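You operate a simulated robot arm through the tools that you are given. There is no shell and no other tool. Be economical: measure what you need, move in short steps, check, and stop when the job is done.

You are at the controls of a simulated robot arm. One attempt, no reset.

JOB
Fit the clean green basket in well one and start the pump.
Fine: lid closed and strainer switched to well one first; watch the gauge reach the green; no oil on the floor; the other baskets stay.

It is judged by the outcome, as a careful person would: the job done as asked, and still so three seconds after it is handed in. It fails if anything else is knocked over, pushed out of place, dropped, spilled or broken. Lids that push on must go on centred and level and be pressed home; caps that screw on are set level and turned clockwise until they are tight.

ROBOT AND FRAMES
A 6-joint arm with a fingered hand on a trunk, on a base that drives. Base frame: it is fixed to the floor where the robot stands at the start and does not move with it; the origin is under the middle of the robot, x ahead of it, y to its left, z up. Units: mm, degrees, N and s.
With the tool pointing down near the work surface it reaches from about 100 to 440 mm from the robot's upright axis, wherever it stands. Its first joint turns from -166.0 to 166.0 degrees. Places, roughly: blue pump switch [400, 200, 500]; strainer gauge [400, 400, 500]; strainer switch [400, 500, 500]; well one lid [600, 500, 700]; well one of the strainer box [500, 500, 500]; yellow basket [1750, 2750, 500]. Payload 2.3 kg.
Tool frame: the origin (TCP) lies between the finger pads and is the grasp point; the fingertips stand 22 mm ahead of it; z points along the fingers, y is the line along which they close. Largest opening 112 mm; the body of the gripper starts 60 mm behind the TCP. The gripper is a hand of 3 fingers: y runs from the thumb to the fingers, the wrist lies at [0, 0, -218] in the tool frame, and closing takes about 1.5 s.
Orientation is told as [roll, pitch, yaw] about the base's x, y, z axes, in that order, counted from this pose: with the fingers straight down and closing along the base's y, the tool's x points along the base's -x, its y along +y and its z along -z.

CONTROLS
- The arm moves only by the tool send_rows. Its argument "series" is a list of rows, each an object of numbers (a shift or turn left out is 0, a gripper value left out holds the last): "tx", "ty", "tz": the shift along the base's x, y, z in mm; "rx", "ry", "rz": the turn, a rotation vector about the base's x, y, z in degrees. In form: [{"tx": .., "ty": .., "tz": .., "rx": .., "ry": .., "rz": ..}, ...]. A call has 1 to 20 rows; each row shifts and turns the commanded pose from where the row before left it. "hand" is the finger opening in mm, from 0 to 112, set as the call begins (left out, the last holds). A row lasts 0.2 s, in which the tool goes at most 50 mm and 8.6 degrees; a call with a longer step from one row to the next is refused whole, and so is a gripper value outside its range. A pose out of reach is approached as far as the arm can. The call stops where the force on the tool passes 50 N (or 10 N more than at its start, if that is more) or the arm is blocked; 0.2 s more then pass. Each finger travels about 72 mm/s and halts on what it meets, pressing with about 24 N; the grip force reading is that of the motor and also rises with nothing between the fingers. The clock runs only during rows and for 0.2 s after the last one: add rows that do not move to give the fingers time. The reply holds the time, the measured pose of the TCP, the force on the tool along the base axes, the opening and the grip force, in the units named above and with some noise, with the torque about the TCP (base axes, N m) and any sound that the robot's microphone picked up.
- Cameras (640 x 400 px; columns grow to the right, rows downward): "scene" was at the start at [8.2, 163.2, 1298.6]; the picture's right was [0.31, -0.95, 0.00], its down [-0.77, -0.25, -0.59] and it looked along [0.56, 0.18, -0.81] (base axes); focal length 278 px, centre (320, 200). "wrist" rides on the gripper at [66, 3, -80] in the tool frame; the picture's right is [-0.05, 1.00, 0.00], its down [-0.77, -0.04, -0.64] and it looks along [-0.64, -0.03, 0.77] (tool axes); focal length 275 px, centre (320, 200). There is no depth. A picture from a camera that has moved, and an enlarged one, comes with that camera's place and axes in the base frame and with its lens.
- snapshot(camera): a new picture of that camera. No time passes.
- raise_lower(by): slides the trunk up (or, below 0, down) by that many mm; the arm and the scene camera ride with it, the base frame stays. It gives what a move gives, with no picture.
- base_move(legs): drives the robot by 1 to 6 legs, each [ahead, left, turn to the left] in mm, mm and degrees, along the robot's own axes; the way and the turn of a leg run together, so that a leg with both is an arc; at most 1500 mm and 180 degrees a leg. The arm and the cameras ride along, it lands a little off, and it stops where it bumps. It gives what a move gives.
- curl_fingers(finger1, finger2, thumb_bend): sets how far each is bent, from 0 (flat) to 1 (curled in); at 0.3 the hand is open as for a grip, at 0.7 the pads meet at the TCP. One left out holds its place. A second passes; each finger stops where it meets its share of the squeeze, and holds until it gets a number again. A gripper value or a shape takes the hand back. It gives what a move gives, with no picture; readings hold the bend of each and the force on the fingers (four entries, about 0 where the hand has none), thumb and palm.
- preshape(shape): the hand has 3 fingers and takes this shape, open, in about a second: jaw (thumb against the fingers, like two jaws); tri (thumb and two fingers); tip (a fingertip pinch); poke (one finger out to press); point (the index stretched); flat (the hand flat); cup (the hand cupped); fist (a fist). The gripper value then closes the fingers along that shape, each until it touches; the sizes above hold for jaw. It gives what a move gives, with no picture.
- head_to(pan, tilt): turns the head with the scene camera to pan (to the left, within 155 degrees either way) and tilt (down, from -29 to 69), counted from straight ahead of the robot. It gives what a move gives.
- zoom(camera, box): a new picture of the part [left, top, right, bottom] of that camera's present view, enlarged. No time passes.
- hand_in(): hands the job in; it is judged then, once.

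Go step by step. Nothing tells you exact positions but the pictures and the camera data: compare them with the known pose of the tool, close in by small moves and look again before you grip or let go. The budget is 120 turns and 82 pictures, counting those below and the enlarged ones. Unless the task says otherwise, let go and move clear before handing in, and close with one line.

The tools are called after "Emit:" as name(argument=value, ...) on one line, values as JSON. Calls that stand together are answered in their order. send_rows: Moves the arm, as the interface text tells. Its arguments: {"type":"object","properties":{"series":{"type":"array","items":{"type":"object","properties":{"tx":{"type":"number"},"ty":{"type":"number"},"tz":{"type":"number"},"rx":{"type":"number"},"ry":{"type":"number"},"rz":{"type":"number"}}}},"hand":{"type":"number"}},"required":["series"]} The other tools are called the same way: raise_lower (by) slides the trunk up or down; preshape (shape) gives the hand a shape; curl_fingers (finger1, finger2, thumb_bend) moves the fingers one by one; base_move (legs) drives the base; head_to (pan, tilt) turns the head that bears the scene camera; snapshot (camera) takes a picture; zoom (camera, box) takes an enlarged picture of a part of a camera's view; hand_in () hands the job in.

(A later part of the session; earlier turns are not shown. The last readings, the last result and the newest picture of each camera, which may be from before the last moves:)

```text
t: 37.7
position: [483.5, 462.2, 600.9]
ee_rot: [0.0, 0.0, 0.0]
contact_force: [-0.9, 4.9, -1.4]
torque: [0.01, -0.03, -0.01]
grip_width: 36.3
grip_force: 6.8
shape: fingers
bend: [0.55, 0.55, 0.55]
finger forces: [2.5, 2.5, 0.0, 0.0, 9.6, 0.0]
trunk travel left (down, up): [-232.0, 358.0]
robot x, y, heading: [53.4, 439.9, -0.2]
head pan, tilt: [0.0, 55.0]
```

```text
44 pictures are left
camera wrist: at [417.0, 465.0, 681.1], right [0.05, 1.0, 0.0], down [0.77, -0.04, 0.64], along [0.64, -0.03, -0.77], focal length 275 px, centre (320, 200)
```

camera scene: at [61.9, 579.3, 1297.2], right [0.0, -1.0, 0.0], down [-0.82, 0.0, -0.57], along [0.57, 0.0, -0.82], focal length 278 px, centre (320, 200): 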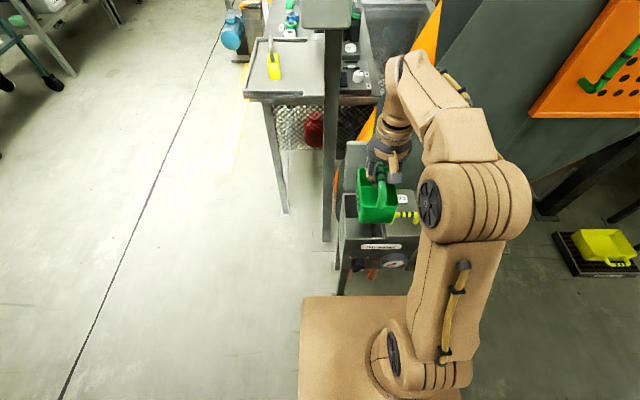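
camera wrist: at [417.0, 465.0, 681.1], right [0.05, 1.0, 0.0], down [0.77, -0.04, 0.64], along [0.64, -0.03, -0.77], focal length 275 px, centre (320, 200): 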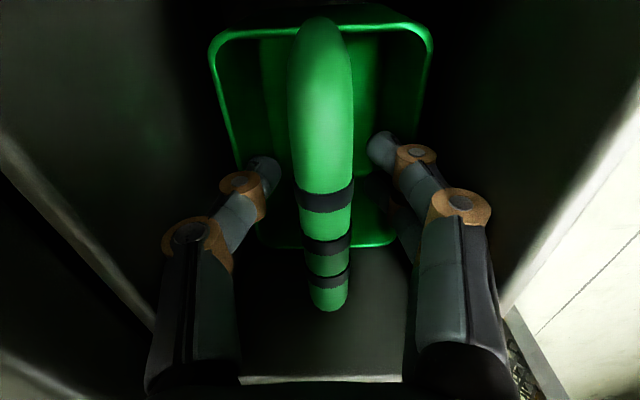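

The handle is free between the fingers. I'll lift straight out slowly.

Emit:
curl_fingers(thumb_bend=0.57)

Emit:
send_rows(series=[{"tz": 10}, {"tz": 10}, {"tz": 10}, {"tz": 10}, {}])

Emit:
snapshot(camera="wrist")

```text
t: 38.7
position: [481.5, 462.2, 600.6]
ee_rot: [0.0, 0.1, -0.1]
contact_force: [-0.8, 4.3, -1.7]
torque: [-0.14, -0.03, -0.01]
grip_width: 35.5
grip_force: 6.1
shape: fingers
bend: [0.55, 0.55, 0.56]
finger forces: [1.9, 1.9, 0.0, 0.0, 8.1, 0.0]
trunk travel left (down, up): [-232.0, 358.0]
robot x, y, heading: [49.9, 438.6, -0.3]
head pan, tilt: [0.0, 55.0]
```

```text
t: 39.9
position: [482.9, 461.3, 641.2]
ee_rot: [0.0, 0.0, -0.1]
contact_force: [0.0, -0.2, 0.2]
torque: [0.0, -0.03, 0.0]
grip_width: 40.4
grip_force: 0.0
shape: fingers
bend: [0.54, 0.54, 0.56]
finger forces: [0.0, 0.0, 0.1, 0.0, 0.1, 0.1]
trunk travel left (down, up): [-232.0, 358.0]
robot x, y, heading: [50.8, 439.8, -0.2]
head pan, tilt: [0.0, 55.0]
```

```text
43 pictures are left
camera wrist: at [416.1, 463.4, 720.4], right [0.05, 1.0, 0.0], down [0.77, -0.04, 0.64], along [0.64, -0.03, -0.77], focal length 275 px, centre (320, 200)
```

wrist: 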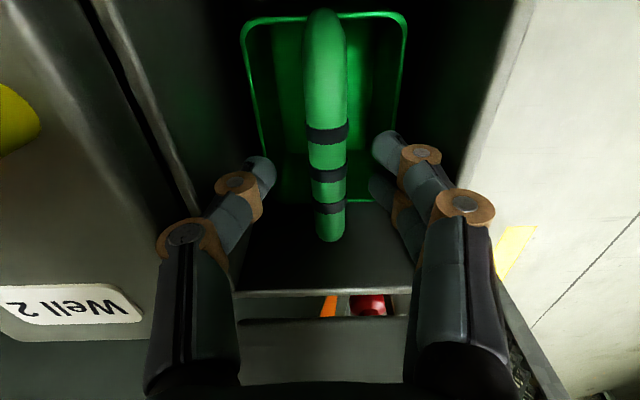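

Basket is seated in well one and released. I'll go up and look at the lid.

Emit:
send_rows(series=[{"tz": 30}, {"tz": 40}, {"tz": 40}, {"tx": -30, "tz": 40}, {"tx": -40, "tz": 40}, {"tx": -40, "tz": 40}, {}, {}])

Emit:
snapshot(camera="wrist")

Emit:
zoom(camera="scene", box=[290, 80, 490, 300])

```text
refused: row 5 steps farther than a row can; nothing moved
```

```text
42 pictures are left
camera wrist: at [416.1, 463.4, 720.4], right [0.05, 1.0, 0.0], down [0.77, -0.04, 0.64], along [0.64, -0.03, -0.77], focal length 275 px, centre (320, 200)
```

wrist: 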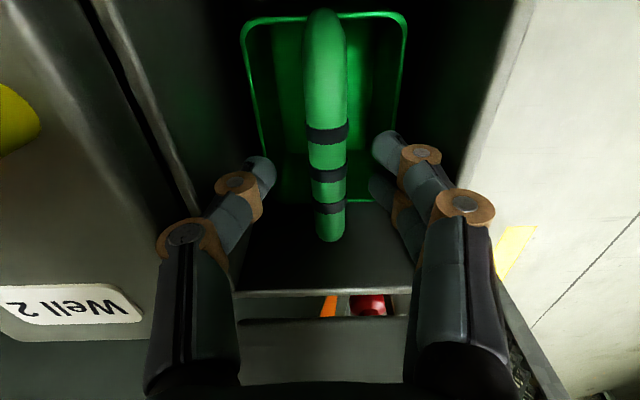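

```text
1.82 times, centred on (390, 190) of scene
camera zoom: at [61.8, 579.2, 1297.2], right [0.0, -1.0, 0.0], down [-0.82, 0.0, -0.57], along [0.57, 0.0, -0.82], focal length 506 px, centre (193, 218)
```

zoom: 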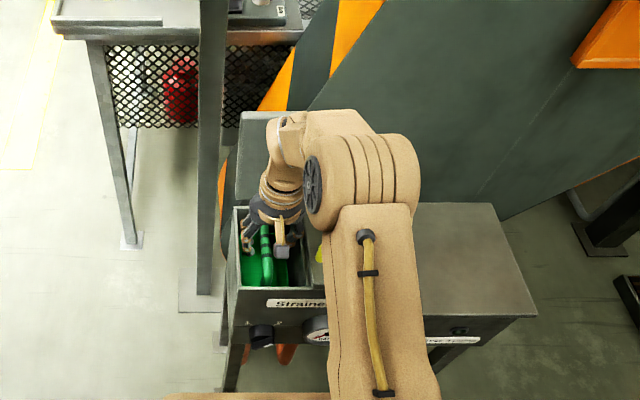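

That move was refused for a step that was too long, so I'll send it again with shorter rows.

Emit:
send_rows(series=[{"tz": 35}, {"tz": 35}, {"tz": 35}, {"tx": -25, "tz": 35}, {"tx": -30, "tz": 35}, {"tx": -30, "tz": 35}, {"tx": -30, "tz": 20}, {"tx": -30, "tz": 10}, {}, {}])

Emit:
snapshot(camera="wrist")

Emit:
zoom(camera="scene", box=[290, 80, 490, 300])

```text
t: 42.1
position: [337.2, 460.1, 880.4]
ee_rot: [0.0, 0.0, 0.1]
contact_force: [0.2, 0.3, 0.0]
torque: [0.0, -0.01, -0.01]
grip_width: 40.5
grip_force: 0.1
shape: fingers
bend: [0.54, 0.54, 0.56]
finger forces: [0.1, 0.0, 0.0, 0.0, 0.1, 0.0]
trunk travel left (down, up): [-232.0, 358.0]
robot x, y, heading: [53.7, 438.6, 0.4]
head pan, tilt: [0.0, 55.0]
```

```text
40 pictures are left
camera wrist: at [271.9, 462.5, 960.2], right [0.05, 1.0, 0.0], down [0.77, -0.04, 0.64], along [0.64, -0.03, -0.77], focal length 275 px, centre (320, 200)
```

wrist: 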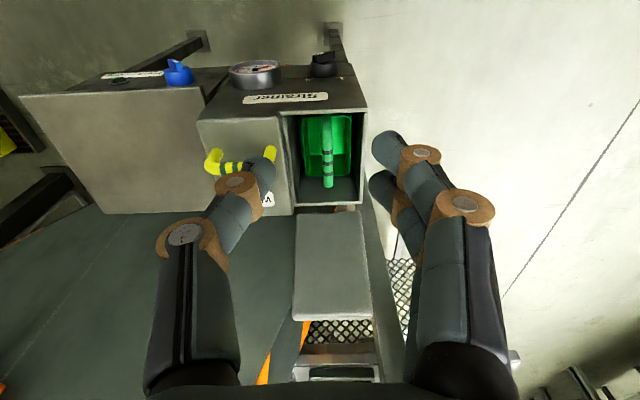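

```text
1.82 times, centred on (390, 190) of scene
camera zoom: at [61.8, 579.3, 1297.2], right [0.0, -1.0, 0.0], down [-0.82, 0.0, -0.57], along [0.57, 0.0, -0.82], focal length 506 px, centre (193, 218)
```

zoom: 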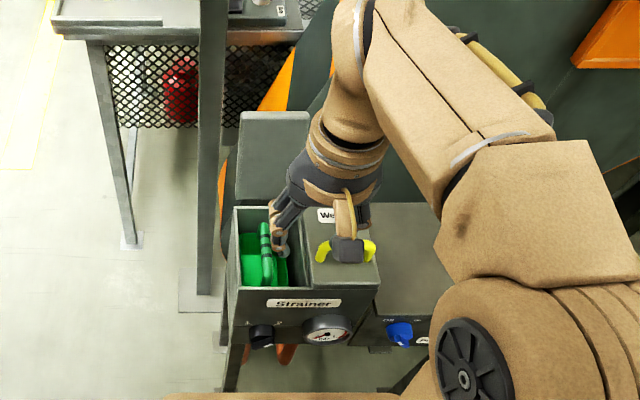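

The open lid leans back about 10°, hinge at about (562, 635), top edge about (592, 797), y 412–515. I'll close the fingers, tilt the hand 45° forward and hook over its top to pull it shut.

Emit:
send_rows(hand=0, series=[{"tx": 20, "tz": 10, "ry": -7.5}, {"tx": 20, "tz": 10, "ry": -7.5}, {"tx": 20, "tz": 10, "ry": -7.5}, {"tx": 20, "tz": 10, "ry": -7.5}, {"tx": 20, "tz": 5, "ry": -7.5}, {"tx": 20, "tz": 5, "ry": -7.5}, {}, {}])

Emit:
zoom(camera="scene", box=[270, 60, 470, 260])

```text
t: 43.9
position: [456.0, 459.8, 929.7]
ee_rot: [0.0, -45.0, -0.1]
contact_force: [0.0, 0.0, -1.0]
torque: [-0.01, 0.03, 0.03]
grip_width: 0.2
grip_force: 23.8
shape: jaw
bend: [0.67, 0.67, 0.66]
finger forces: [0.1, 0.0, 0.1, 0.1, 0.0, 0.0]
trunk travel left (down, up): [-232.0, 358.0]
robot x, y, heading: [47.0, 435.9, -0.1]
head pan, tilt: [0.0, 55.0]
```

```text
2.00 times, centred on (370, 160) of scene
camera zoom: at [61.7, 579.3, 1297.2], right [0.0, -1.0, 0.0], down [-0.82, 0.0, -0.57], along [0.57, 0.0, -0.82], focal length 556 px, centre (220, 280)
```

zoom: 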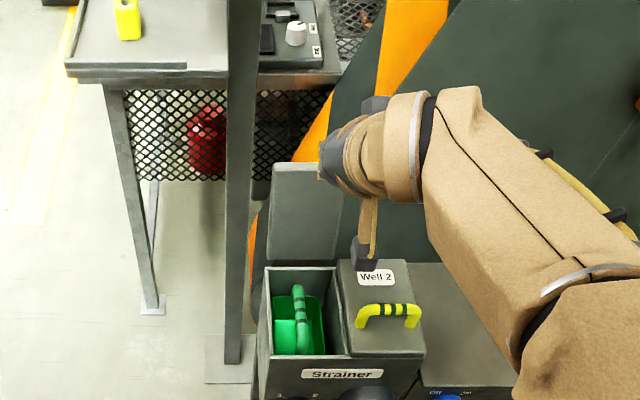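

The wrist camera hangs below the hand and could foul the lid. I'll roll the hand 180° about its own axis so that the camera is on top.

Emit:
send_rows(series=[{"rx": 5.79, "rz": -5.79}, {"rx": 5.79, "rz": -5.79}, {"rx": 5.79, "rz": -5.79}, {"rx": 5.79, "rz": -5.79}, {"rx": 5.79, "rz": -5.79}, {"rx": 5.79, "rz": -5.79}, {"rx": 5.79, "rz": -5.79}, {"rx": 5.79, "rz": -5.79}, {"rx": 5.79, "rz": -5.79}, {"rx": 5.79, "rz": -5.79}, {"rx": 5.79, "rz": -5.79}, {}, {}])

```text
t: 46.7
position: [457.1, 461.4, 929.6]
ee_rot: [45.0, 0.2, -90.1]
contact_force: [-0.1, -0.8, 0.0]
torque: [-0.03, 0.02, 0.01]
grip_width: 0.0
grip_force: 23.7
shape: jaw
bend: [0.67, 0.67, 0.66]
finger forces: [0.0, 0.1, 0.0, 0.0, 0.1, 0.0]
trunk travel left (down, up): [-232.0, 358.0]
robot x, y, heading: [52.4, 435.1, 0.3]
head pan, tilt: [0.0, 55.0]
```

Emit:
send_rows(series=[{"rx": 5.79, "rz": -5.79}, {"rx": 5.79, "rz": -5.79}, {"rx": 5.79, "rz": -5.79}, {"rx": 5.79, "rz": -5.79}, {"rx": 5.79, "rz": -5.79}, {"rx": 5.79, "rz": -5.79}, {"rx": 5.79, "rz": -5.79}, {"rx": 5.79, "rz": -5.79}, {"rx": 5.79, "rz": -5.79}, {"rx": 5.79, "rz": -5.79}, {"rx": 5.79, "rz": -5.79}, {}, {}])

Emit:
snapshot(camera="scene")

```text
t: 49.5
position: [456.7, 461.6, 931.0]
ee_rot: [-0.2, 45.1, 179.7]
contact_force: [-0.5, 0.5, -0.4]
torque: [0.02, 0.02, 0.0]
grip_width: 0.0
grip_force: 23.9
shape: jaw
bend: [0.67, 0.67, 0.66]
finger forces: [0.1, 0.0, 0.0, 0.1, 0.0, 0.0]
trunk travel left (down, up): [-232.0, 358.0]
robot x, y, heading: [50.4, 439.3, 0.0]
head pan, tilt: [0.0, 55.0]
```

```text
37 pictures are left
camera scene: at [61.7, 579.3, 1297.2], right [0.0, -1.0, 0.0], down [-0.82, 0.0, -0.57], along [0.57, 0.0, -0.82], focal length 278 px, centre (320, 200)
```

scene: 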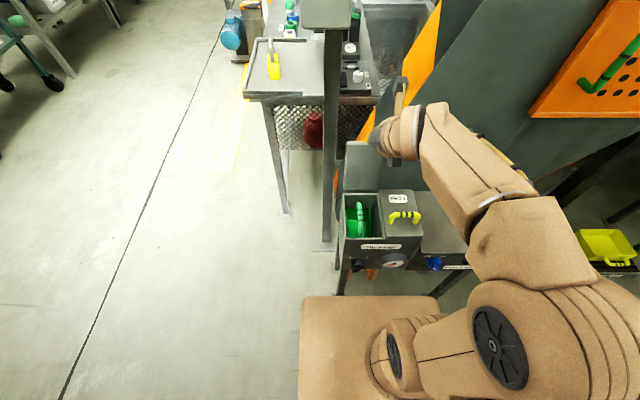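

The camera is now on top. Next I'll reach over and behind the lid's top edge.

Emit:
send_rows(series=[{"tx": 30}, {"tx": 30}, {"tx": 30}, {"tx": 30, "tz": -5}, {"tx": 30, "tz": -10}, {"tx": 30, "tz": -10}, {}])

Emit:
zoom(camera="scene", box=[270, 60, 470, 260])

Emit:
snapshot(camera="wrist")

```text
t: 51.1
position: [637.5, 461.1, 906.3]
ee_rot: [-0.1, 45.0, 179.7]
contact_force: [-0.9, -0.7, -0.2]
torque: [-0.02, 0.02, 0.02]
grip_width: 0.2
grip_force: 24.5
shape: jaw
bend: [0.67, 0.67, 0.66]
finger forces: [0.0, 0.1, 0.0, 0.0, 0.0, 0.1]
trunk travel left (down, up): [-232.0, 358.0]
robot x, y, heading: [52.6, 442.0, -0.1]
head pan, tilt: [0.0, 55.0]
```

```text
2.00 times, centred on (370, 160) of scene
camera zoom: at [61.8, 579.3, 1297.2], right [0.0, -1.0, 0.0], down [-0.82, 0.0, -0.57], along [0.57, 0.0, -0.82], focal length 556 px, centre (220, 280)
```

zoom: 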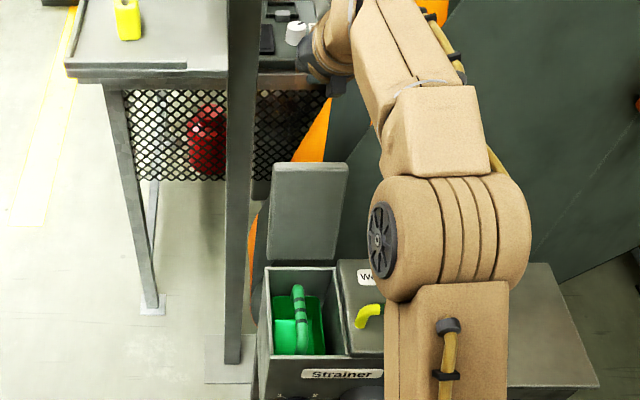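

```text
35 pictures are left
camera wrist: at [628.8, 457.9, 1009.3], right [-0.04, -1.0, -0.03], down [-0.99, 0.04, -0.09], along [0.1, 0.03, -0.99], focal length 275 px, centre (320, 200)
```

wrist: 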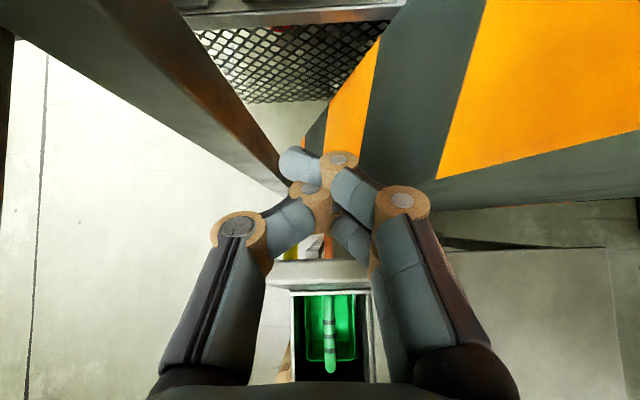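

Looking straight down I can see the lid's top edge at x≈586–603, with the fingers beyond it. I'll advance a little and lower behind it.

Emit:
send_rows(series=[{"tx": 14}, {"tz": -20}, {"tz": -20}, {"tz": -20}, {"tz": -15}, {"tz": -15}, {}])

Emit:
snapshot(camera="wrist")

Emit:
zoom(camera="scene", box=[320, 80, 440, 200])

```text
t: 52.7
position: [651.4, 461.2, 814.4]
ee_rot: [-0.1, 45.0, 179.8]
contact_force: [0.0, -0.4, 0.0]
torque: [-0.02, 0.03, 0.0]
grip_width: 0.0
grip_force: 23.8
shape: jaw
bend: [0.67, 0.67, 0.66]
finger forces: [0.0, 0.0, 0.0, 0.0, 0.0, 0.0]
trunk travel left (down, up): [-232.0, 358.0]
robot x, y, heading: [50.1, 441.3, 0.1]
head pan, tilt: [0.0, 55.0]
```

```text
34 pictures are left
camera wrist: at [641.5, 457.8, 918.7], right [-0.04, -1.0, -0.03], down [-0.99, 0.04, -0.1], along [0.1, 0.03, -0.99], focal length 275 px, centre (320, 200)
```

wrist: 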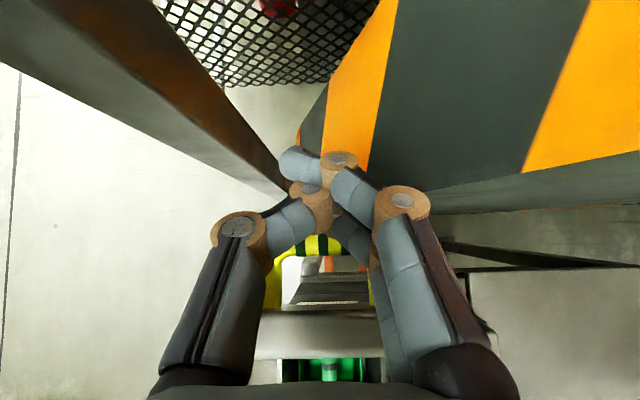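

```text
3.33 times, centred on (380, 140) of scene
camera zoom: at [61.8, 579.3, 1297.2], right [0.0, -1.0, 0.0], down [-0.82, 0.0, -0.57], along [0.57, 0.0, -0.82], focal length 927 px, centre (120, 400)
```

zoom: 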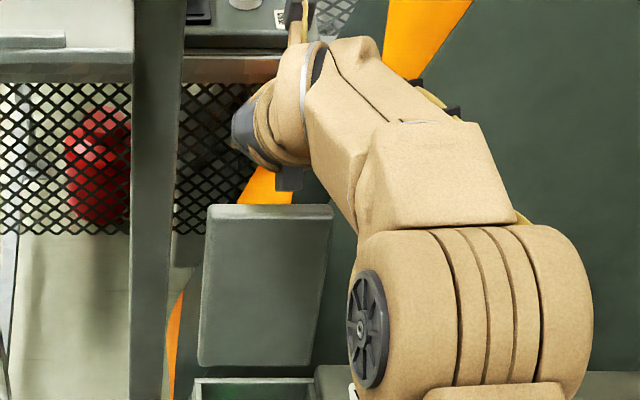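

The fingers are behind the lid, which carries a yellow handle on its back. I'll lower 12 mm and start pulling toward the robot in small steps.

Emit:
send_rows(series=[{"tz": -12}, {"tx": -10}, {"tx": -10}, {"tx": -10}, {"tx": -10}, {}])

Emit:
snapshot(camera="wrist")

Emit:
zoom(camera="scene", box=[320, 80, 440, 200])

```text
t: 54.1
position: [611.0, 463.1, 804.7]
ee_rot: [-0.1, 45.1, 179.7]
contact_force: [1.8, 0.1, 4.7]
torque: [-0.07, 0.04, 0.06]
grip_width: 0.1
grip_force: 24.2
shape: jaw
bend: [0.67, 0.67, 0.66]
finger forces: [0.0, 8.6, 0.0, 0.1, 0.0, 0.0]
trunk travel left (down, up): [-232.0, 358.0]
robot x, y, heading: [52.5, 441.7, 0.1]
head pan, tilt: [0.0, 55.0]
```

```text
32 pictures are left
camera wrist: at [600.8, 459.0, 907.5], right [-0.04, -1.0, -0.03], down [-0.99, 0.04, -0.1], along [0.1, 0.03, -0.99], focal length 275 px, centre (320, 200)
```

wrist: 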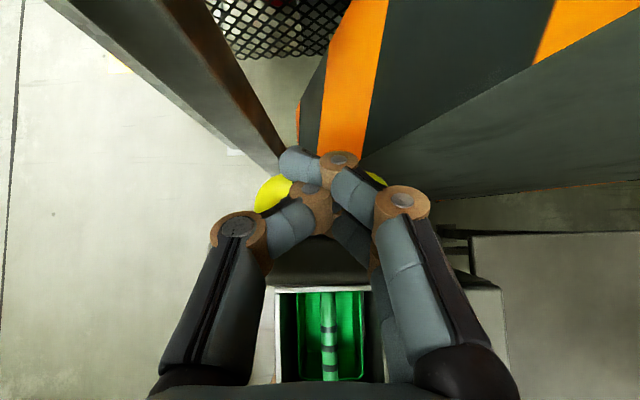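

```text
3.33 times, centred on (380, 140) of scene
camera zoom: at [61.4, 579.1, 1297.3], right [0.0, -1.0, 0.0], down [-0.82, 0.0, -0.57], along [0.57, 0.0, -0.82], focal length 927 px, centre (120, 400)
```

zoom: 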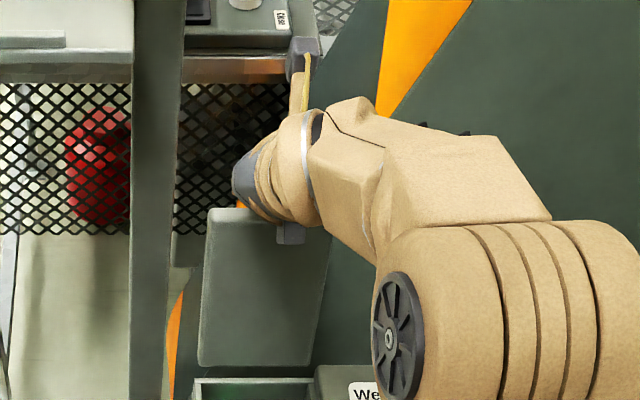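

Contact with the lid's edge is made. I'll keep pulling with a slight downward bias.

Emit:
send_rows(series=[{"tx": -8, "tz": -1}, {"tx": -8, "tz": -1}, {"tx": -8}, {"tx": -8}, {}])

Emit:
snapshot(camera="wrist")

Emit:
zoom(camera="scene", box=[320, 80, 440, 200])

```text
t: 55.3
position: [576.3, 461.6, 806.4]
ee_rot: [-0.2, 45.6, 179.7]
contact_force: [4.6, -4.1, 44.9]
torque: [-0.55, 0.69, 0.08]
grip_width: 0.0
grip_force: 23.3
shape: jaw
bend: [0.67, 0.71, 0.75]
finger forces: [0.0, 40.2, 0.0, 0.0, 0.0, 0.0]
trunk travel left (down, up): [-232.0, 358.0]
robot x, y, heading: [53.6, 436.7, -0.0]
head pan, tilt: [0.0, 55.0]
```

```text
30 pictures are left
camera wrist: at [565.8, 457.5, 909.3], right [-0.03, -1.0, -0.04], down [-0.99, 0.04, -0.1], along [0.11, 0.03, -0.99], focal length 275 px, centre (320, 200)
```

wrist: 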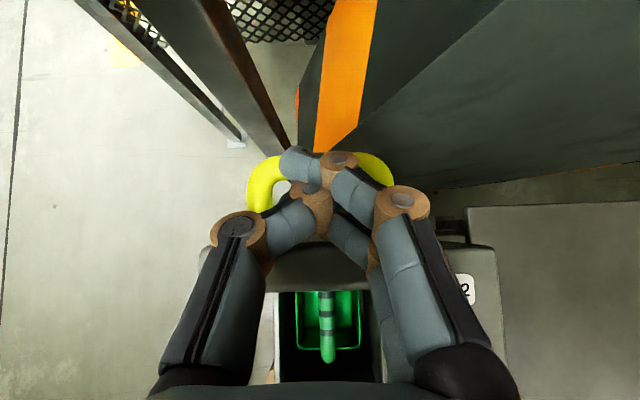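

```text
3.33 times, centred on (380, 140) of scene
camera zoom: at [55.9, 578.3, 1297.7], right [0.0, -1.0, 0.0], down [-0.82, 0.0, -0.58], along [0.58, 0.0, -0.82], focal length 927 px, centre (120, 400)
```

zoom: 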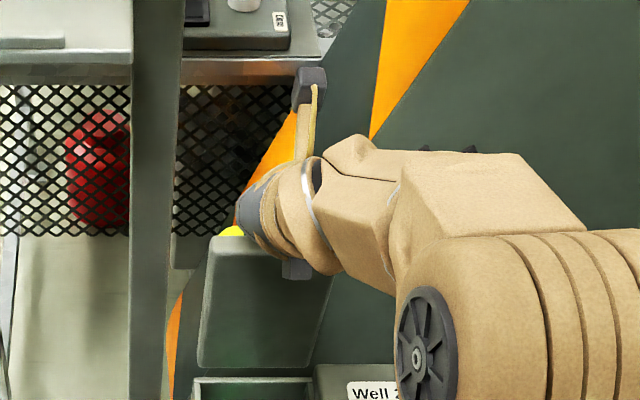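

The lid has come up to about vertical, but I'm pressing down on its edge. I'll ease up a few mm while continuing to pull.

Emit:
send_rows(series=[{"tz": 6}, {"tx": -5, "tz": 3}, {"tx": -8}, {"tx": -8}, {}])

Emit:
snapshot(camera="wrist")

```text
t: 56.5
position: [556.3, 460.5, 810.4]
ee_rot: [-0.1, 44.9, 179.6]
contact_force: [-0.4, -0.4, -0.2]
torque: [-0.01, 0.0, -0.01]
grip_width: 0.0
grip_force: 24.2
shape: jaw
bend: [0.67, 0.69, 0.75]
finger forces: [0.0, 0.0, 0.0, 0.0, 0.1, 0.0]
trunk travel left (down, up): [-232.0, 358.0]
robot x, y, heading: [51.1, 439.8, -0.0]
head pan, tilt: [0.0, 55.0]
```

```text
28 pictures are left
camera wrist: at [547.9, 458.0, 913.3], right [-0.04, -1.0, -0.03], down [-0.99, 0.04, -0.09], along [0.1, 0.03, -0.99], focal length 275 px, centre (320, 200)
```

wrist: 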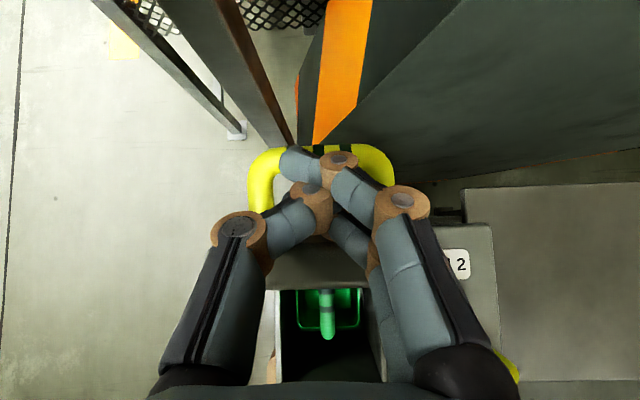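

The lid now seems past vertical. I'll keep following it −x and slowly down.

Emit:
send_rows(series=[{"tx": -10}, {"tx": -10}, {"tx": -10}, {"tx": -10}, {}, {}])

Emit:
snapshot(camera="wrist")

```text
t: 57.9
position: [518.5, 460.2, 809.4]
ee_rot: [-0.1, 44.7, 179.7]
contact_force: [0.3, -0.1, -0.7]
torque: [0.03, 0.01, 0.01]
grip_width: 0.0
grip_force: 24.0
shape: jaw
bend: [0.67, 0.69, 0.75]
finger forces: [0.1, 0.1, 0.0, 0.0, 0.0, 0.1]
trunk travel left (down, up): [-232.0, 358.0]
robot x, y, heading: [49.8, 440.7, -0.0]
head pan, tilt: [0.0, 55.0]
```

```text
27 pictures are left
camera wrist: at [509.3, 457.2, 913.3], right [-0.04, -1.0, -0.03], down [-1.0, 0.04, -0.09], along [0.09, 0.03, -1.0], focal length 275 px, centre (320, 200)
```

wrist: 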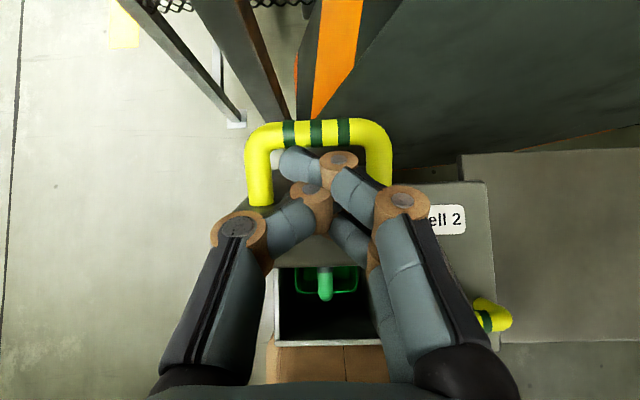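

The lid is about 25–30° past vertical and holding. I'll follow its arc, pushing its back down near its free edge.

Emit:
send_rows(series=[{"tx": -15, "tz": -10}, {"tx": -15, "tz": -10}, {"tx": -15, "tz": -12}, {"tx": -14, "tz": -15}, {"tx": -10, "tz": -12}, {"tx": -8, "tz": -14}, {}])

Emit:
snapshot(camera="wrist")

Emit:
zoom(camera="scene", box=[290, 80, 490, 300])

```text
t: 59.5
position: [461.0, 454.6, 824.2]
ee_rot: [-0.1, 44.7, 179.7]
contact_force: [0.2, -0.1, 0.2]
torque: [0.0, 0.0, -0.04]
grip_width: 0.0
grip_force: 24.4
shape: jaw
bend: [0.67, 0.68, 0.75]
finger forces: [0.1, 0.0, 0.0, 0.0, 0.0, 0.1]
out of reach, approached as far as the arm can: row 1, 2, 3, 4, 5, 6
trunk travel left (down, up): [-232.0, 358.0]
robot x, y, heading: [50.3, 441.0, 0.0]
head pan, tilt: [0.0, 55.0]
```

```text
26 pictures are left
camera wrist: at [452.7, 450.5, 926.9], right [-0.04, -1.0, -0.03], down [-1.0, 0.04, -0.09], along [0.09, 0.03, -1.0], focal length 275 px, centre (320, 200)
```

wrist: 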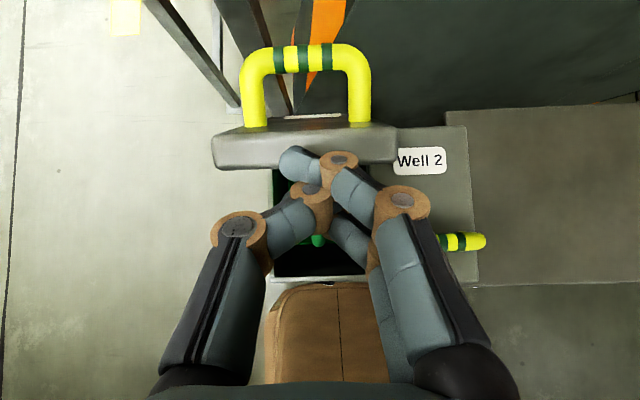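

```text
1.82 times, centred on (390, 190) of scene
camera zoom: at [61.7, 579.3, 1297.2], right [0.0, -1.0, 0.0], down [-0.82, 0.0, -0.57], along [0.57, 0.0, -0.82], focal length 506 px, centre (193, 218)
```

zoom: 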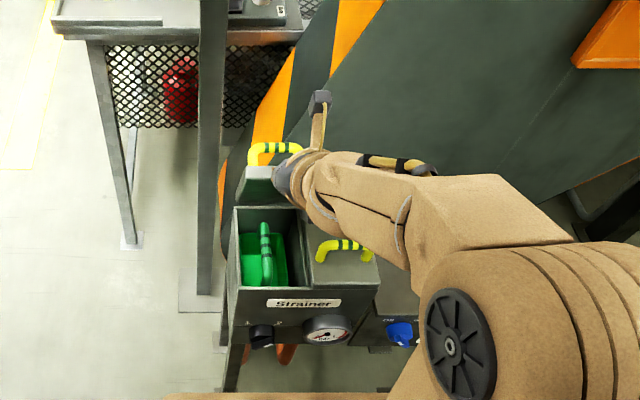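

The hinge holds the lid by friction at about 22° past vertical, and the hand slipped over it because that pose was out of reach at 45° tilt. I'll reduce the tilt, first checking with a small upward move.

Emit:
send_rows(series=[{"tz": 15, "ry": 4}, {"tz": 15, "ry": 4}, {}])

```text
t: 60.3
position: [463.9, 443.8, 842.5]
ee_rot: [2.4, 41.7, 179.5]
contact_force: [0.7, 0.0, -0.5]
torque: [0.02, 0.03, 0.0]
grip_width: 0.1
grip_force: 24.3
shape: jaw
bend: [0.67, 0.68, 0.75]
finger forces: [0.1, 0.0, 0.0, 0.1, 0.0, 0.0]
out of reach, approached as far as the arm can: row 1, 2
trunk travel left (down, up): [-232.0, 358.0]
robot x, y, heading: [48.4, 437.4, -0.2]
head pan, tilt: [0.0, 55.0]
```

Emit:
send_rows(series=[{"tz": 30}, {"tz": 30}, {"tx": 20, "tz": 30}, {"tx": 20, "tz": 10}, {}])

```text
t: 61.5
position: [505.2, 444.2, 941.0]
ee_rot: [1.6, 40.2, 179.7]
contact_force: [0.5, 0.2, 0.1]
torque: [0.0, 0.02, -0.01]
grip_width: 0.1
grip_force: 24.4
shape: jaw
bend: [0.67, 0.68, 0.75]
finger forces: [0.0, 0.0, 0.0, 0.0, 0.0, 0.0]
trunk travel left (down, up): [-232.0, 358.0]
robot x, y, heading: [53.1, 435.6, 0.0]
head pan, tilt: [0.0, 55.0]
```

Control is normal again. I'll reposition behind the lid with 25° tilt: above (552, 462), then down to z≈795.

Emit:
send_rows(series=[{"tx": 16, "ty": 6, "tz": -20, "ry": 5}, {"tx": 16, "ty": 6, "tz": -20, "ry": 5}, {"tx": 16, "ty": 6, "tz": -20, "ry": 5}, {"tz": -20}, {}])

Emit:
snapshot(camera="wrist")

```text
t: 62.7
position: [552.4, 462.7, 861.2]
ee_rot: [1.6, 25.2, 179.7]
contact_force: [-0.5, 0.1, -0.3]
torque: [0.02, -0.02, -0.01]
grip_width: 0.1
grip_force: 24.0
shape: jaw
bend: [0.67, 0.68, 0.75]
finger forces: [0.0, 0.1, 0.0, 0.0, 0.1, 0.1]
trunk travel left (down, up): [-232.0, 358.0]
robot x, y, heading: [47.1, 438.5, 0.1]
head pan, tilt: [0.0, 55.0]
```

```text
24 pictures are left
camera wrist: at [578.1, 461.4, 962.7], right [-0.06, -1.0, 0.01], down [-0.97, 0.06, 0.25], along [-0.25, 0.01, -0.97], focal length 275 px, centre (320, 200)
```

wrist: 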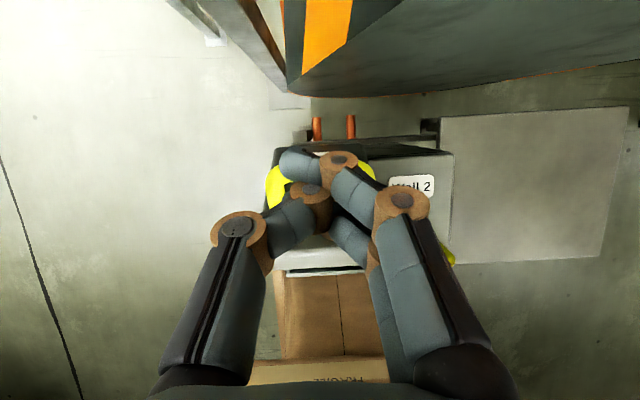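

The lid looks much lower now; checking from the scene camera.

Emit:
zoom(camera="scene", box=[290, 80, 490, 300])

```text
1.82 times, centred on (390, 190) of scene
camera zoom: at [61.7, 579.2, 1297.2], right [0.0, -1.0, 0.0], down [-0.82, 0.0, -0.57], along [0.57, 0.0, -0.82], focal length 506 px, centre (193, 218)
```

zoom: 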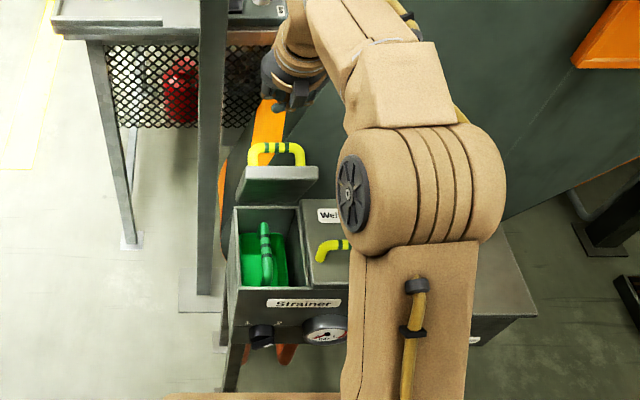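

The lid stands about 35° past vertical, so I can press it down with a vertical hand. I'll straighten the hand above its back first.

Emit:
send_rows(series=[{"tx": -12, "tz": 5, "ry": 6.3}, {"tx": -10, "ry": 6.3}, {"tx": -10, "tz": -5, "ry": 6.3}, {"tx": -10, "tz": -10, "ry": 6.3}, {}, {}])

Emit:
snapshot(camera="wrist")

```text
t: 64.1
position: [508.5, 462.4, 851.6]
ee_rot: [1.7, 0.1, 179.7]
contact_force: [-0.4, 0.3, 0.0]
torque: [-0.01, -0.01, 0.0]
grip_width: 0.2
grip_force: 24.0
shape: jaw
bend: [0.67, 0.68, 0.75]
finger forces: [0.0, 0.0, 0.0, 0.0, 0.1, 0.0]
trunk travel left (down, up): [-232.0, 358.0]
robot x, y, heading: [52.5, 439.0, 0.2]
head pan, tilt: [0.0, 55.0]
```

```text
22 pictures are left
camera wrist: at [576.4, 460.6, 932.3], right [-0.05, -1.0, 0.03], down [-0.77, 0.06, 0.63], along [-0.63, 0.01, -0.77], focal length 275 px, centre (320, 200)
```

wrist: 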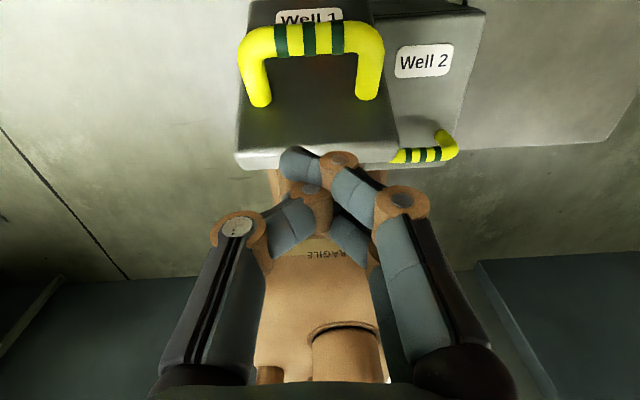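

The hand is above the back of the lid, which is labelled "Well 1". I'll press down along its arc.

Emit:
send_rows(series=[{"tx": -6, "tz": -40}, {"tx": -2, "tz": -22}, {"tx": -10, "tz": -10}, {"tx": -12, "tz": -10}, {"tx": -10, "tz": -8}, {}])

Emit:
zoom(camera="scene", box=[290, 80, 490, 300])

```text
t: 65.5
position: [470.7, 462.1, 761.9]
ee_rot: [2.0, 0.0, 179.7]
contact_force: [0.1, 0.2, 0.2]
torque: [0.02, -0.01, -0.03]
grip_width: 0.0
grip_force: 24.0
shape: jaw
bend: [0.67, 0.69, 0.75]
finger forces: [0.0, 0.0, 0.0, 0.0, 0.0, 0.1]
trunk travel left (down, up): [-232.0, 358.0]
robot x, y, heading: [50.8, 437.0, 0.2]
head pan, tilt: [0.0, 55.0]
```

```text
1.82 times, centred on (390, 190) of scene
camera zoom: at [61.7, 579.3, 1297.2], right [0.0, -1.0, 0.0], down [-0.82, 0.0, -0.57], along [0.57, 0.0, -0.82], focal length 506 px, centre (193, 218)
```

zoom: 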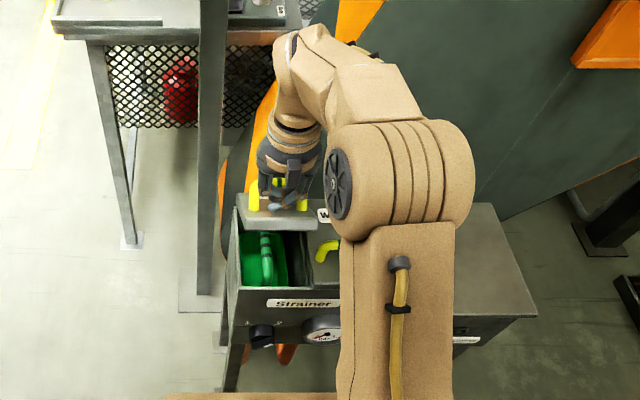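

The lid is coming down with little resistance. Continuing along the arc.

Emit:
send_rows(series=[{"tx": -9, "tz": -9}, {"tx": -9, "tz": -10}, {"tx": -8, "tz": -10}, {"tx": -6, "tz": -11}, {"tx": -5, "tz": -11}, {"tx": -5, "tz": -11}, {}])

Emit:
zoom(camera="scene", box=[290, 80, 490, 300])

```text
t: 67.1
position: [423.4, 461.1, 701.7]
ee_rot: [1.8, 0.2, 179.6]
contact_force: [-31.6, 1.5, 17.9]
torque: [-0.34, -0.71, -0.52]
grip_width: 0.0
grip_force: 24.0
shape: jaw
bend: [0.69, 0.69, 0.75]
finger forces: [37.8, 0.0, 0.0, 0.1, 0.0, 0.0]
trunk travel left (down, up): [-232.0, 358.0]
robot x, y, heading: [49.3, 442.9, 0.1]
head pan, tilt: [0.0, 55.0]
```

```text
1.82 times, centred on (390, 190) of scene
camera zoom: at [53.9, 579.4, 1297.4], right [0.0, -1.0, 0.0], down [-0.82, 0.0, -0.58], along [0.58, 0.0, -0.82], focal length 506 px, centre (193, 218)
```

zoom: 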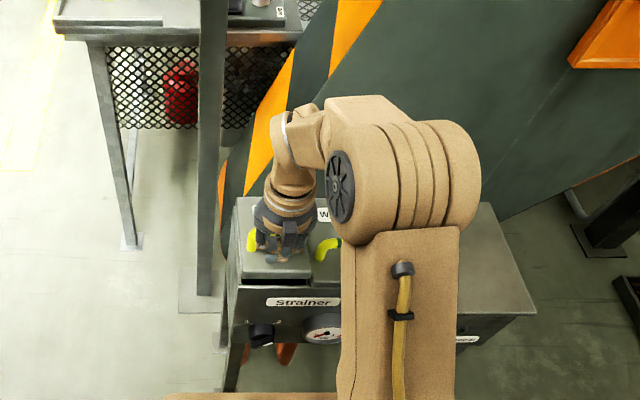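

The lid is nearly closed. The tool feels a −x push, so I'll ease −x and then press straight down gently.

Emit:
send_rows(series=[{"tx": -6, "tz": 2}, {"tz": -4}, {"tz": -4}, {}])

Emit:
snapshot(camera="wrist")

```text
t: 68.1
position: [419.1, 462.2, 696.7]
ee_rot: [1.8, 0.2, 179.7]
contact_force: [-20.9, -1.7, 10.6]
torque: [-0.17, -0.45, -0.39]
grip_width: 0.2
grip_force: 24.1
shape: jaw
bend: [0.69, 0.69, 0.75]
finger forces: [26.9, 0.0, 0.0, 0.0, 0.1, 0.0]
trunk travel left (down, up): [-232.0, 358.0]
robot x, y, heading: [54.1, 435.8, -0.0]
head pan, tilt: [0.0, 55.0]
```

```text
19 pictures are left
camera wrist: at [486.3, 461.0, 776.5], right [-0.05, -1.0, 0.03], down [-0.77, 0.06, 0.63], along [-0.63, 0.01, -0.77], focal length 275 px, centre (320, 200)
```

wrist: 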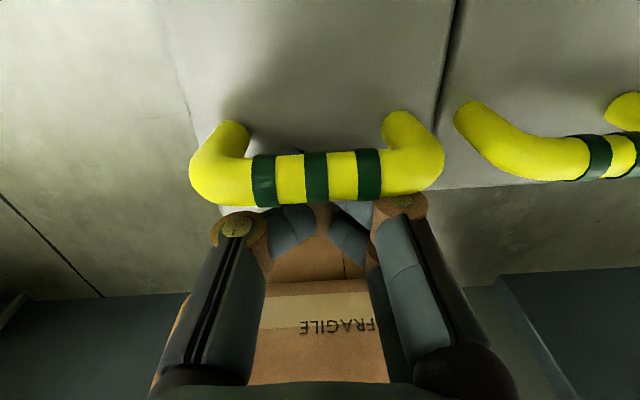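

The hand is bearing on the lid handle's bar. I'll back off −x, rise and check whether the lid is flush.

Emit:
send_rows(series=[{"tx": -12}, {"tx": -8}, {"tz": 30}, {"tz": 40}, {"tz": 40}, {"tx": -20, "tz": 30}, {"tx": -30, "tz": 10}, {}])

Emit:
zoom(camera="scene", box=[310, 140, 430, 290])

```text
t: 69.9
position: [353.1, 461.3, 845.1]
ee_rot: [1.9, 0.0, 179.7]
contact_force: [-0.6, -0.1, -0.1]
torque: [-0.03, -0.04, -0.03]
grip_width: 0.0
grip_force: 23.8
shape: jaw
bend: [0.68, 0.69, 0.75]
finger forces: [0.0, 0.0, 0.0, 0.0, 0.1, 0.0]
trunk travel left (down, up): [-232.0, 358.0]
robot x, y, heading: [53.1, 441.5, -0.0]
head pan, tilt: [0.0, 55.0]
```

```text
2.67 times, centred on (370, 215) of scene
camera zoom: at [61.6, 579.3, 1297.2], right [0.0, -1.0, 0.0], down [-0.82, 0.0, -0.57], along [0.57, 0.0, -0.82], focal length 742 px, centre (187, 160)
```

zoom: 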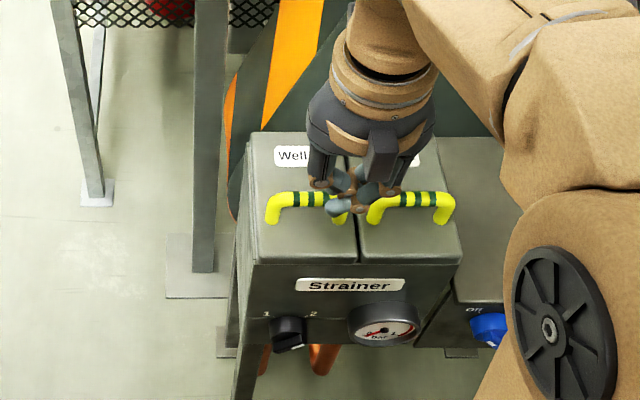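

Both lids are closed and level. Next I'll look closely at the strainer switch.

Emit:
zoom(camera="scene", box=[335, 245, 405, 290])

```text
8.89 times, centred on (370, 268) of scene
camera zoom: at [61.6, 579.3, 1297.2], right [0.0, -1.0, 0.0], down [-0.82, 0.0, -0.57], along [0.57, 0.0, -0.82], focal length 2472 px, centre (-124, -400)
```

zoom: 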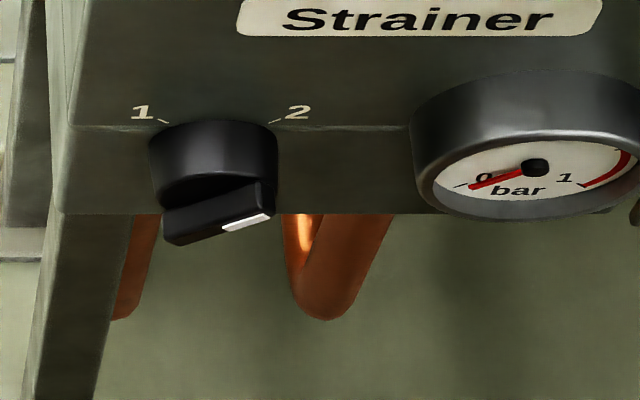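

Lid closed. The switch now points to 2, and 1 is to the upper left. I'll roll the hand back to its normal side so the camera faces the robot, then view the front panel.

Emit:
send_rows(series=[{"rz": 8.5, "tx": -3}, {"rz": 8.5, "tx": -3}, {"rz": 8.5, "tx": -3}, {"rz": 8.5, "tx": -3}, {"rz": 8.5, "tx": -3}, {"rz": 8.5}, {"rz": 8.5}, {"rz": 8.5}, {"rz": 8.5}, {"rz": 8.5}, {"rz": 8.5}, {"rz": 8.5}, {"rz": 8.5}, {"rz": 8.5}, {"rz": 8.5}, {"rz": 8.5}, {"rz": 8.5}, {"rz": 8.5}, {"rz": 8.5}, {"rz": 8.5}])

Emit:
send_rows(hand=60, series=[{"rz": 8.5}, {"rz": 1.8, "tx": -20, "tz": -20}, {"tx": -20, "tz": -30}, {"tx": -10, "tz": -40}, {"tz": -40}, {}])

Emit:
snapshot(camera="wrist")

```text
t: 74.1
position: [338.3, 462.6, 843.6]
ee_rot: [1.9, 0.0, -10.2]
contact_force: [0.5, 0.1, 0.3]
torque: [0.01, 0.02, -0.01]
grip_width: 0.0
grip_force: 23.8
shape: jaw
bend: [0.68, 0.69, 0.75]
finger forces: [0.1, 0.0, 0.1, 0.0, 0.0, 0.0]
trunk travel left (down, up): [-232.0, 358.0]
robot x, y, heading: [53.3, 438.0, 0.1]
head pan, tilt: [0.0, 55.0]
```

```text
t: 75.5
position: [288.5, 461.9, 711.4]
ee_rot: [1.9, 0.1, 0.0]
contact_force: [-0.4, 0.5, -0.2]
torque: [0.0, 0.02, -0.02]
grip_width: 59.8
grip_force: 0.0
shape: jaw
bend: [0.72, 0.72, 0.7]
finger forces: [0.1, 0.0, 0.0, 0.1, 0.0, 0.0]
trunk travel left (down, up): [-232.0, 358.0]
robot x, y, heading: [49.5, 438.2, -0.2]
head pan, tilt: [0.0, 55.0]
```

```text
16 pictures are left
camera wrist: at [222.4, 461.4, 793.4], right [0.05, 1.0, 0.03], down [0.77, -0.06, 0.63], along [0.63, 0.0, -0.77], focal length 275 px, centre (320, 200)
```

wrist: 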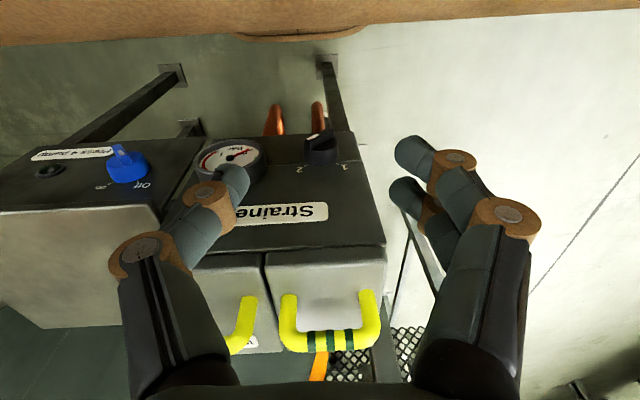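

The knob is visible, "1" to the upper left. I need its height more exactly, so I'll lower the hand in front of the panel for a flatter view.

Emit:
send_rows(series=[{"tx": -10, "tz": -35, "rx": -1.9}, {"tx": -10, "tz": -35}, {"tx": -10, "tz": -35}, {"tz": -25}, {}])

Emit:
snapshot(camera="wrist")

```text
t: 76.2
position: [291.2, 464.5, 651.6]
ee_rot: [0.0, 0.9, -0.3]
contact_force: [14.5, -21.1, 190.7]
torque: [2.4, 14.85, 1.41]
grip_width: 59.8
grip_force: 0.0
shape: jaw
bend: [0.72, 0.72, 0.7]
finger forces: [0.0, 0.1, 0.0, 0.0, 0.0, 0.0]
out of reach, approached as far as the arm can: row 1, 2, 3
trunk travel left (down, up): [-232.0, 358.0]
robot x, y, heading: [51.1, 440.5, 0.1]
head pan, tilt: [0.0, 55.0]
stopped in row 3: the force on the tool passed its limit at 654 N (the readings are from after the stop); the commanded pose is now the measured one
```

```text
15 pictures are left
camera wrist: at [227.0, 468.2, 731.7], right [0.05, 1.0, 0.0], down [0.78, -0.04, 0.62], along [0.62, -0.04, -0.78], focal length 275 px, centre (320, 200)
```

wrist: 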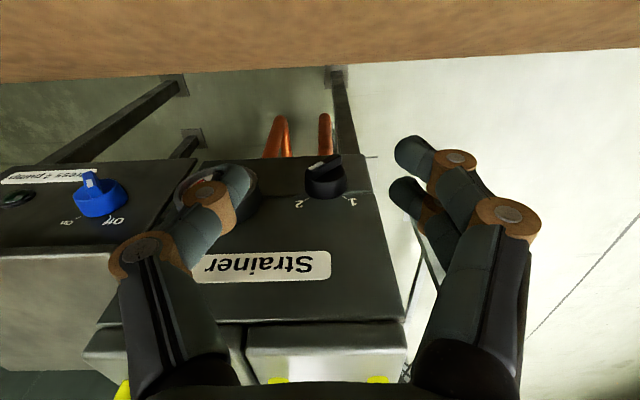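

The arm hit its own limits, folded too close, so I'll back away. The knob centre is at about (360, 466, 514). I'll lift, drive back and lower the trunk so the arm works stretched out.

Emit:
send_rows(series=[{"tz": 20}, {"tz": 25}, {"tz": 25}, {}])

Emit:
base_move(legs=[[-110, 0, 0]])

Emit:
send_rows(series=[{"tx": 30}, {"tx": 30}, {"tx": 30}, {}])

Emit:
raise_lower(by=-140)

Emit:
snapshot(camera="scene")

```text
t: 77.2
position: [290.7, 463.9, 719.9]
ee_rot: [-0.1, 0.8, -0.2]
contact_force: [0.3, 1.6, 0.3]
torque: [-0.03, 0.03, 0.03]
grip_width: 59.7
grip_force: 0.1
shape: jaw
bend: [0.72, 0.72, 0.7]
finger forces: [0.1, 0.1, 0.0, 0.0, 0.1, 0.1]
trunk travel left (down, up): [-232.0, 358.0]
robot x, y, heading: [54.2, 442.8, 0.1]
head pan, tilt: [0.0, 55.0]
```

```text
t: 78.4
position: [183.6, 464.9, 720.1]
ee_rot: [-0.2, 0.8, -0.1]
contact_force: [-0.1, 0.3, 0.4]
torque: [-0.01, 0.04, 0.02]
grip_width: 59.5
grip_force: 0.0
shape: jaw
bend: [0.72, 0.72, 0.7]
finger forces: [0.0, 0.1, 0.0, 0.0, 0.0, 0.0]
trunk travel left (down, up): [-232.0, 358.0]
robot x, y, heading: [-55.9, 441.2, -0.0]
head pan, tilt: [0.0, 55.0]
```

```text
t: 79.4
position: [272.1, 464.3, 721.3]
ee_rot: [0.0, 0.9, -0.1]
contact_force: [0.5, -0.7, 0.7]
torque: [0.02, 0.0, 0.01]
grip_width: 60.0
grip_force: 0.0
shape: jaw
bend: [0.72, 0.72, 0.7]
finger forces: [0.0, 0.0, 0.0, 0.1, 0.0, 0.0]
trunk travel left (down, up): [-232.0, 358.0]
robot x, y, heading: [-57.1, 436.4, 0.2]
head pan, tilt: [0.0, 55.0]
```

```text
t: 81.0
position: [272.7, 463.5, 582.0]
ee_rot: [-0.1, 0.8, 0.0]
contact_force: [-0.3, -0.1, -0.3]
torque: [0.02, 0.01, -0.01]
grip_width: 59.4
grip_force: 0.0
shape: jaw
bend: [0.72, 0.72, 0.7]
finger forces: [0.1, 0.0, 0.0, 0.1, 0.1, 0.1]
trunk travel left (down, up): [-92.0, 498.0]
robot x, y, heading: [-58.8, 438.0, -0.1]
head pan, tilt: [0.0, 55.0]
```

```text
14 pictures are left
camera scene: at [-47.4, 579.2, 1157.3], right [0.0, -1.0, 0.0], down [-0.82, 0.0, -0.57], along [0.57, 0.0, -0.82], focal length 278 px, centre (320, 200)
```

scene: 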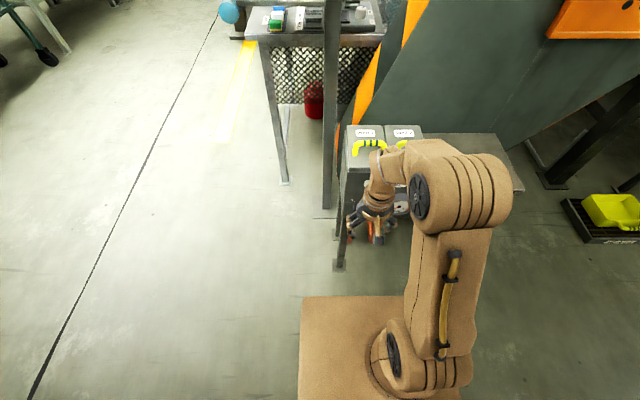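

The arm is now stretched out at panel height. Wrist view of the knob.

Emit:
zoom(camera="wrist", box=[190, 80, 450, 242])

```text
2.46 times, centred on (320, 161) of wrist
camera zoom: at [208.2, 467.0, 662.7], right [0.05, 1.0, 0.0], down [0.78, -0.04, 0.63], along [0.62, -0.03, -0.78], focal length 678 px, centre (320, 296)
```

zoom: 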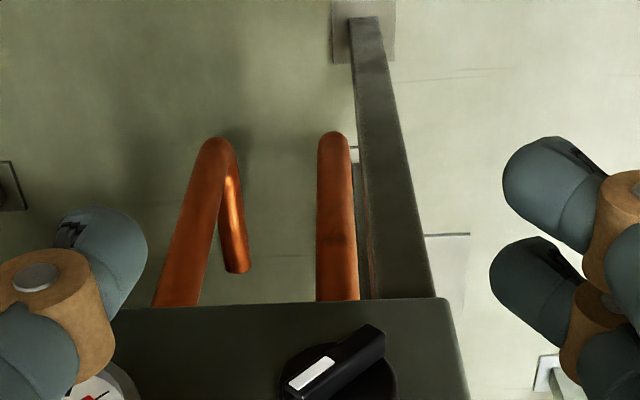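

Knob centre is now about (370, 465, 497), with its pointer end toward −y and up. I'll straddle it with the thumb on the −y side, hand tilted 25° forward, and sweep +y to push the pointer over the top to "1".

Emit:
send_rows(series=[{"tx": 5, "ty": 1, "tz": -10, "ry": -6.4}, {"tx": 5, "ty": 1, "tz": -15, "ry": -6.4}, {"tx": 5, "ty": 1, "tz": -18, "ry": -6.4}, {"tx": 5, "ty": 1, "tz": -18, "ry": -6.4}, {"tx": 20}, {"tx": 15}, {}])

Emit:
snapshot(camera="wrist")

```text
t: 82.6
position: [319.5, 473.7, 535.4]
ee_rot: [2.2, -20.9, -0.3]
contact_force: [-1.7, 0.3, 0.6]
torque: [0.01, 0.01, 0.01]
grip_width: 60.1
grip_force: 0.0
shape: jaw
bend: [0.72, 0.72, 0.7]
finger forces: [0.1, 0.1, 0.1, 0.0, 0.0, 0.0]
out of reach, approached as far as the arm can: row 3, 4, 6
trunk travel left (down, up): [-92.0, 498.0]
robot x, y, heading: [-56.0, 435.2, 0.2]
head pan, tilt: [0.0, 55.0]
```

```text
12 pictures are left
camera wrist: at [230.3, 473.7, 585.6], right [0.03, 1.0, 0.05], down [0.5, -0.06, 0.87], along [0.87, 0.0, -0.5], focal length 275 px, centre (320, 200)
```

wrist: 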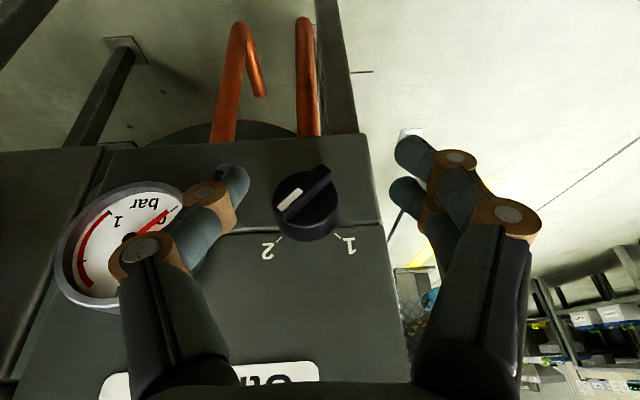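

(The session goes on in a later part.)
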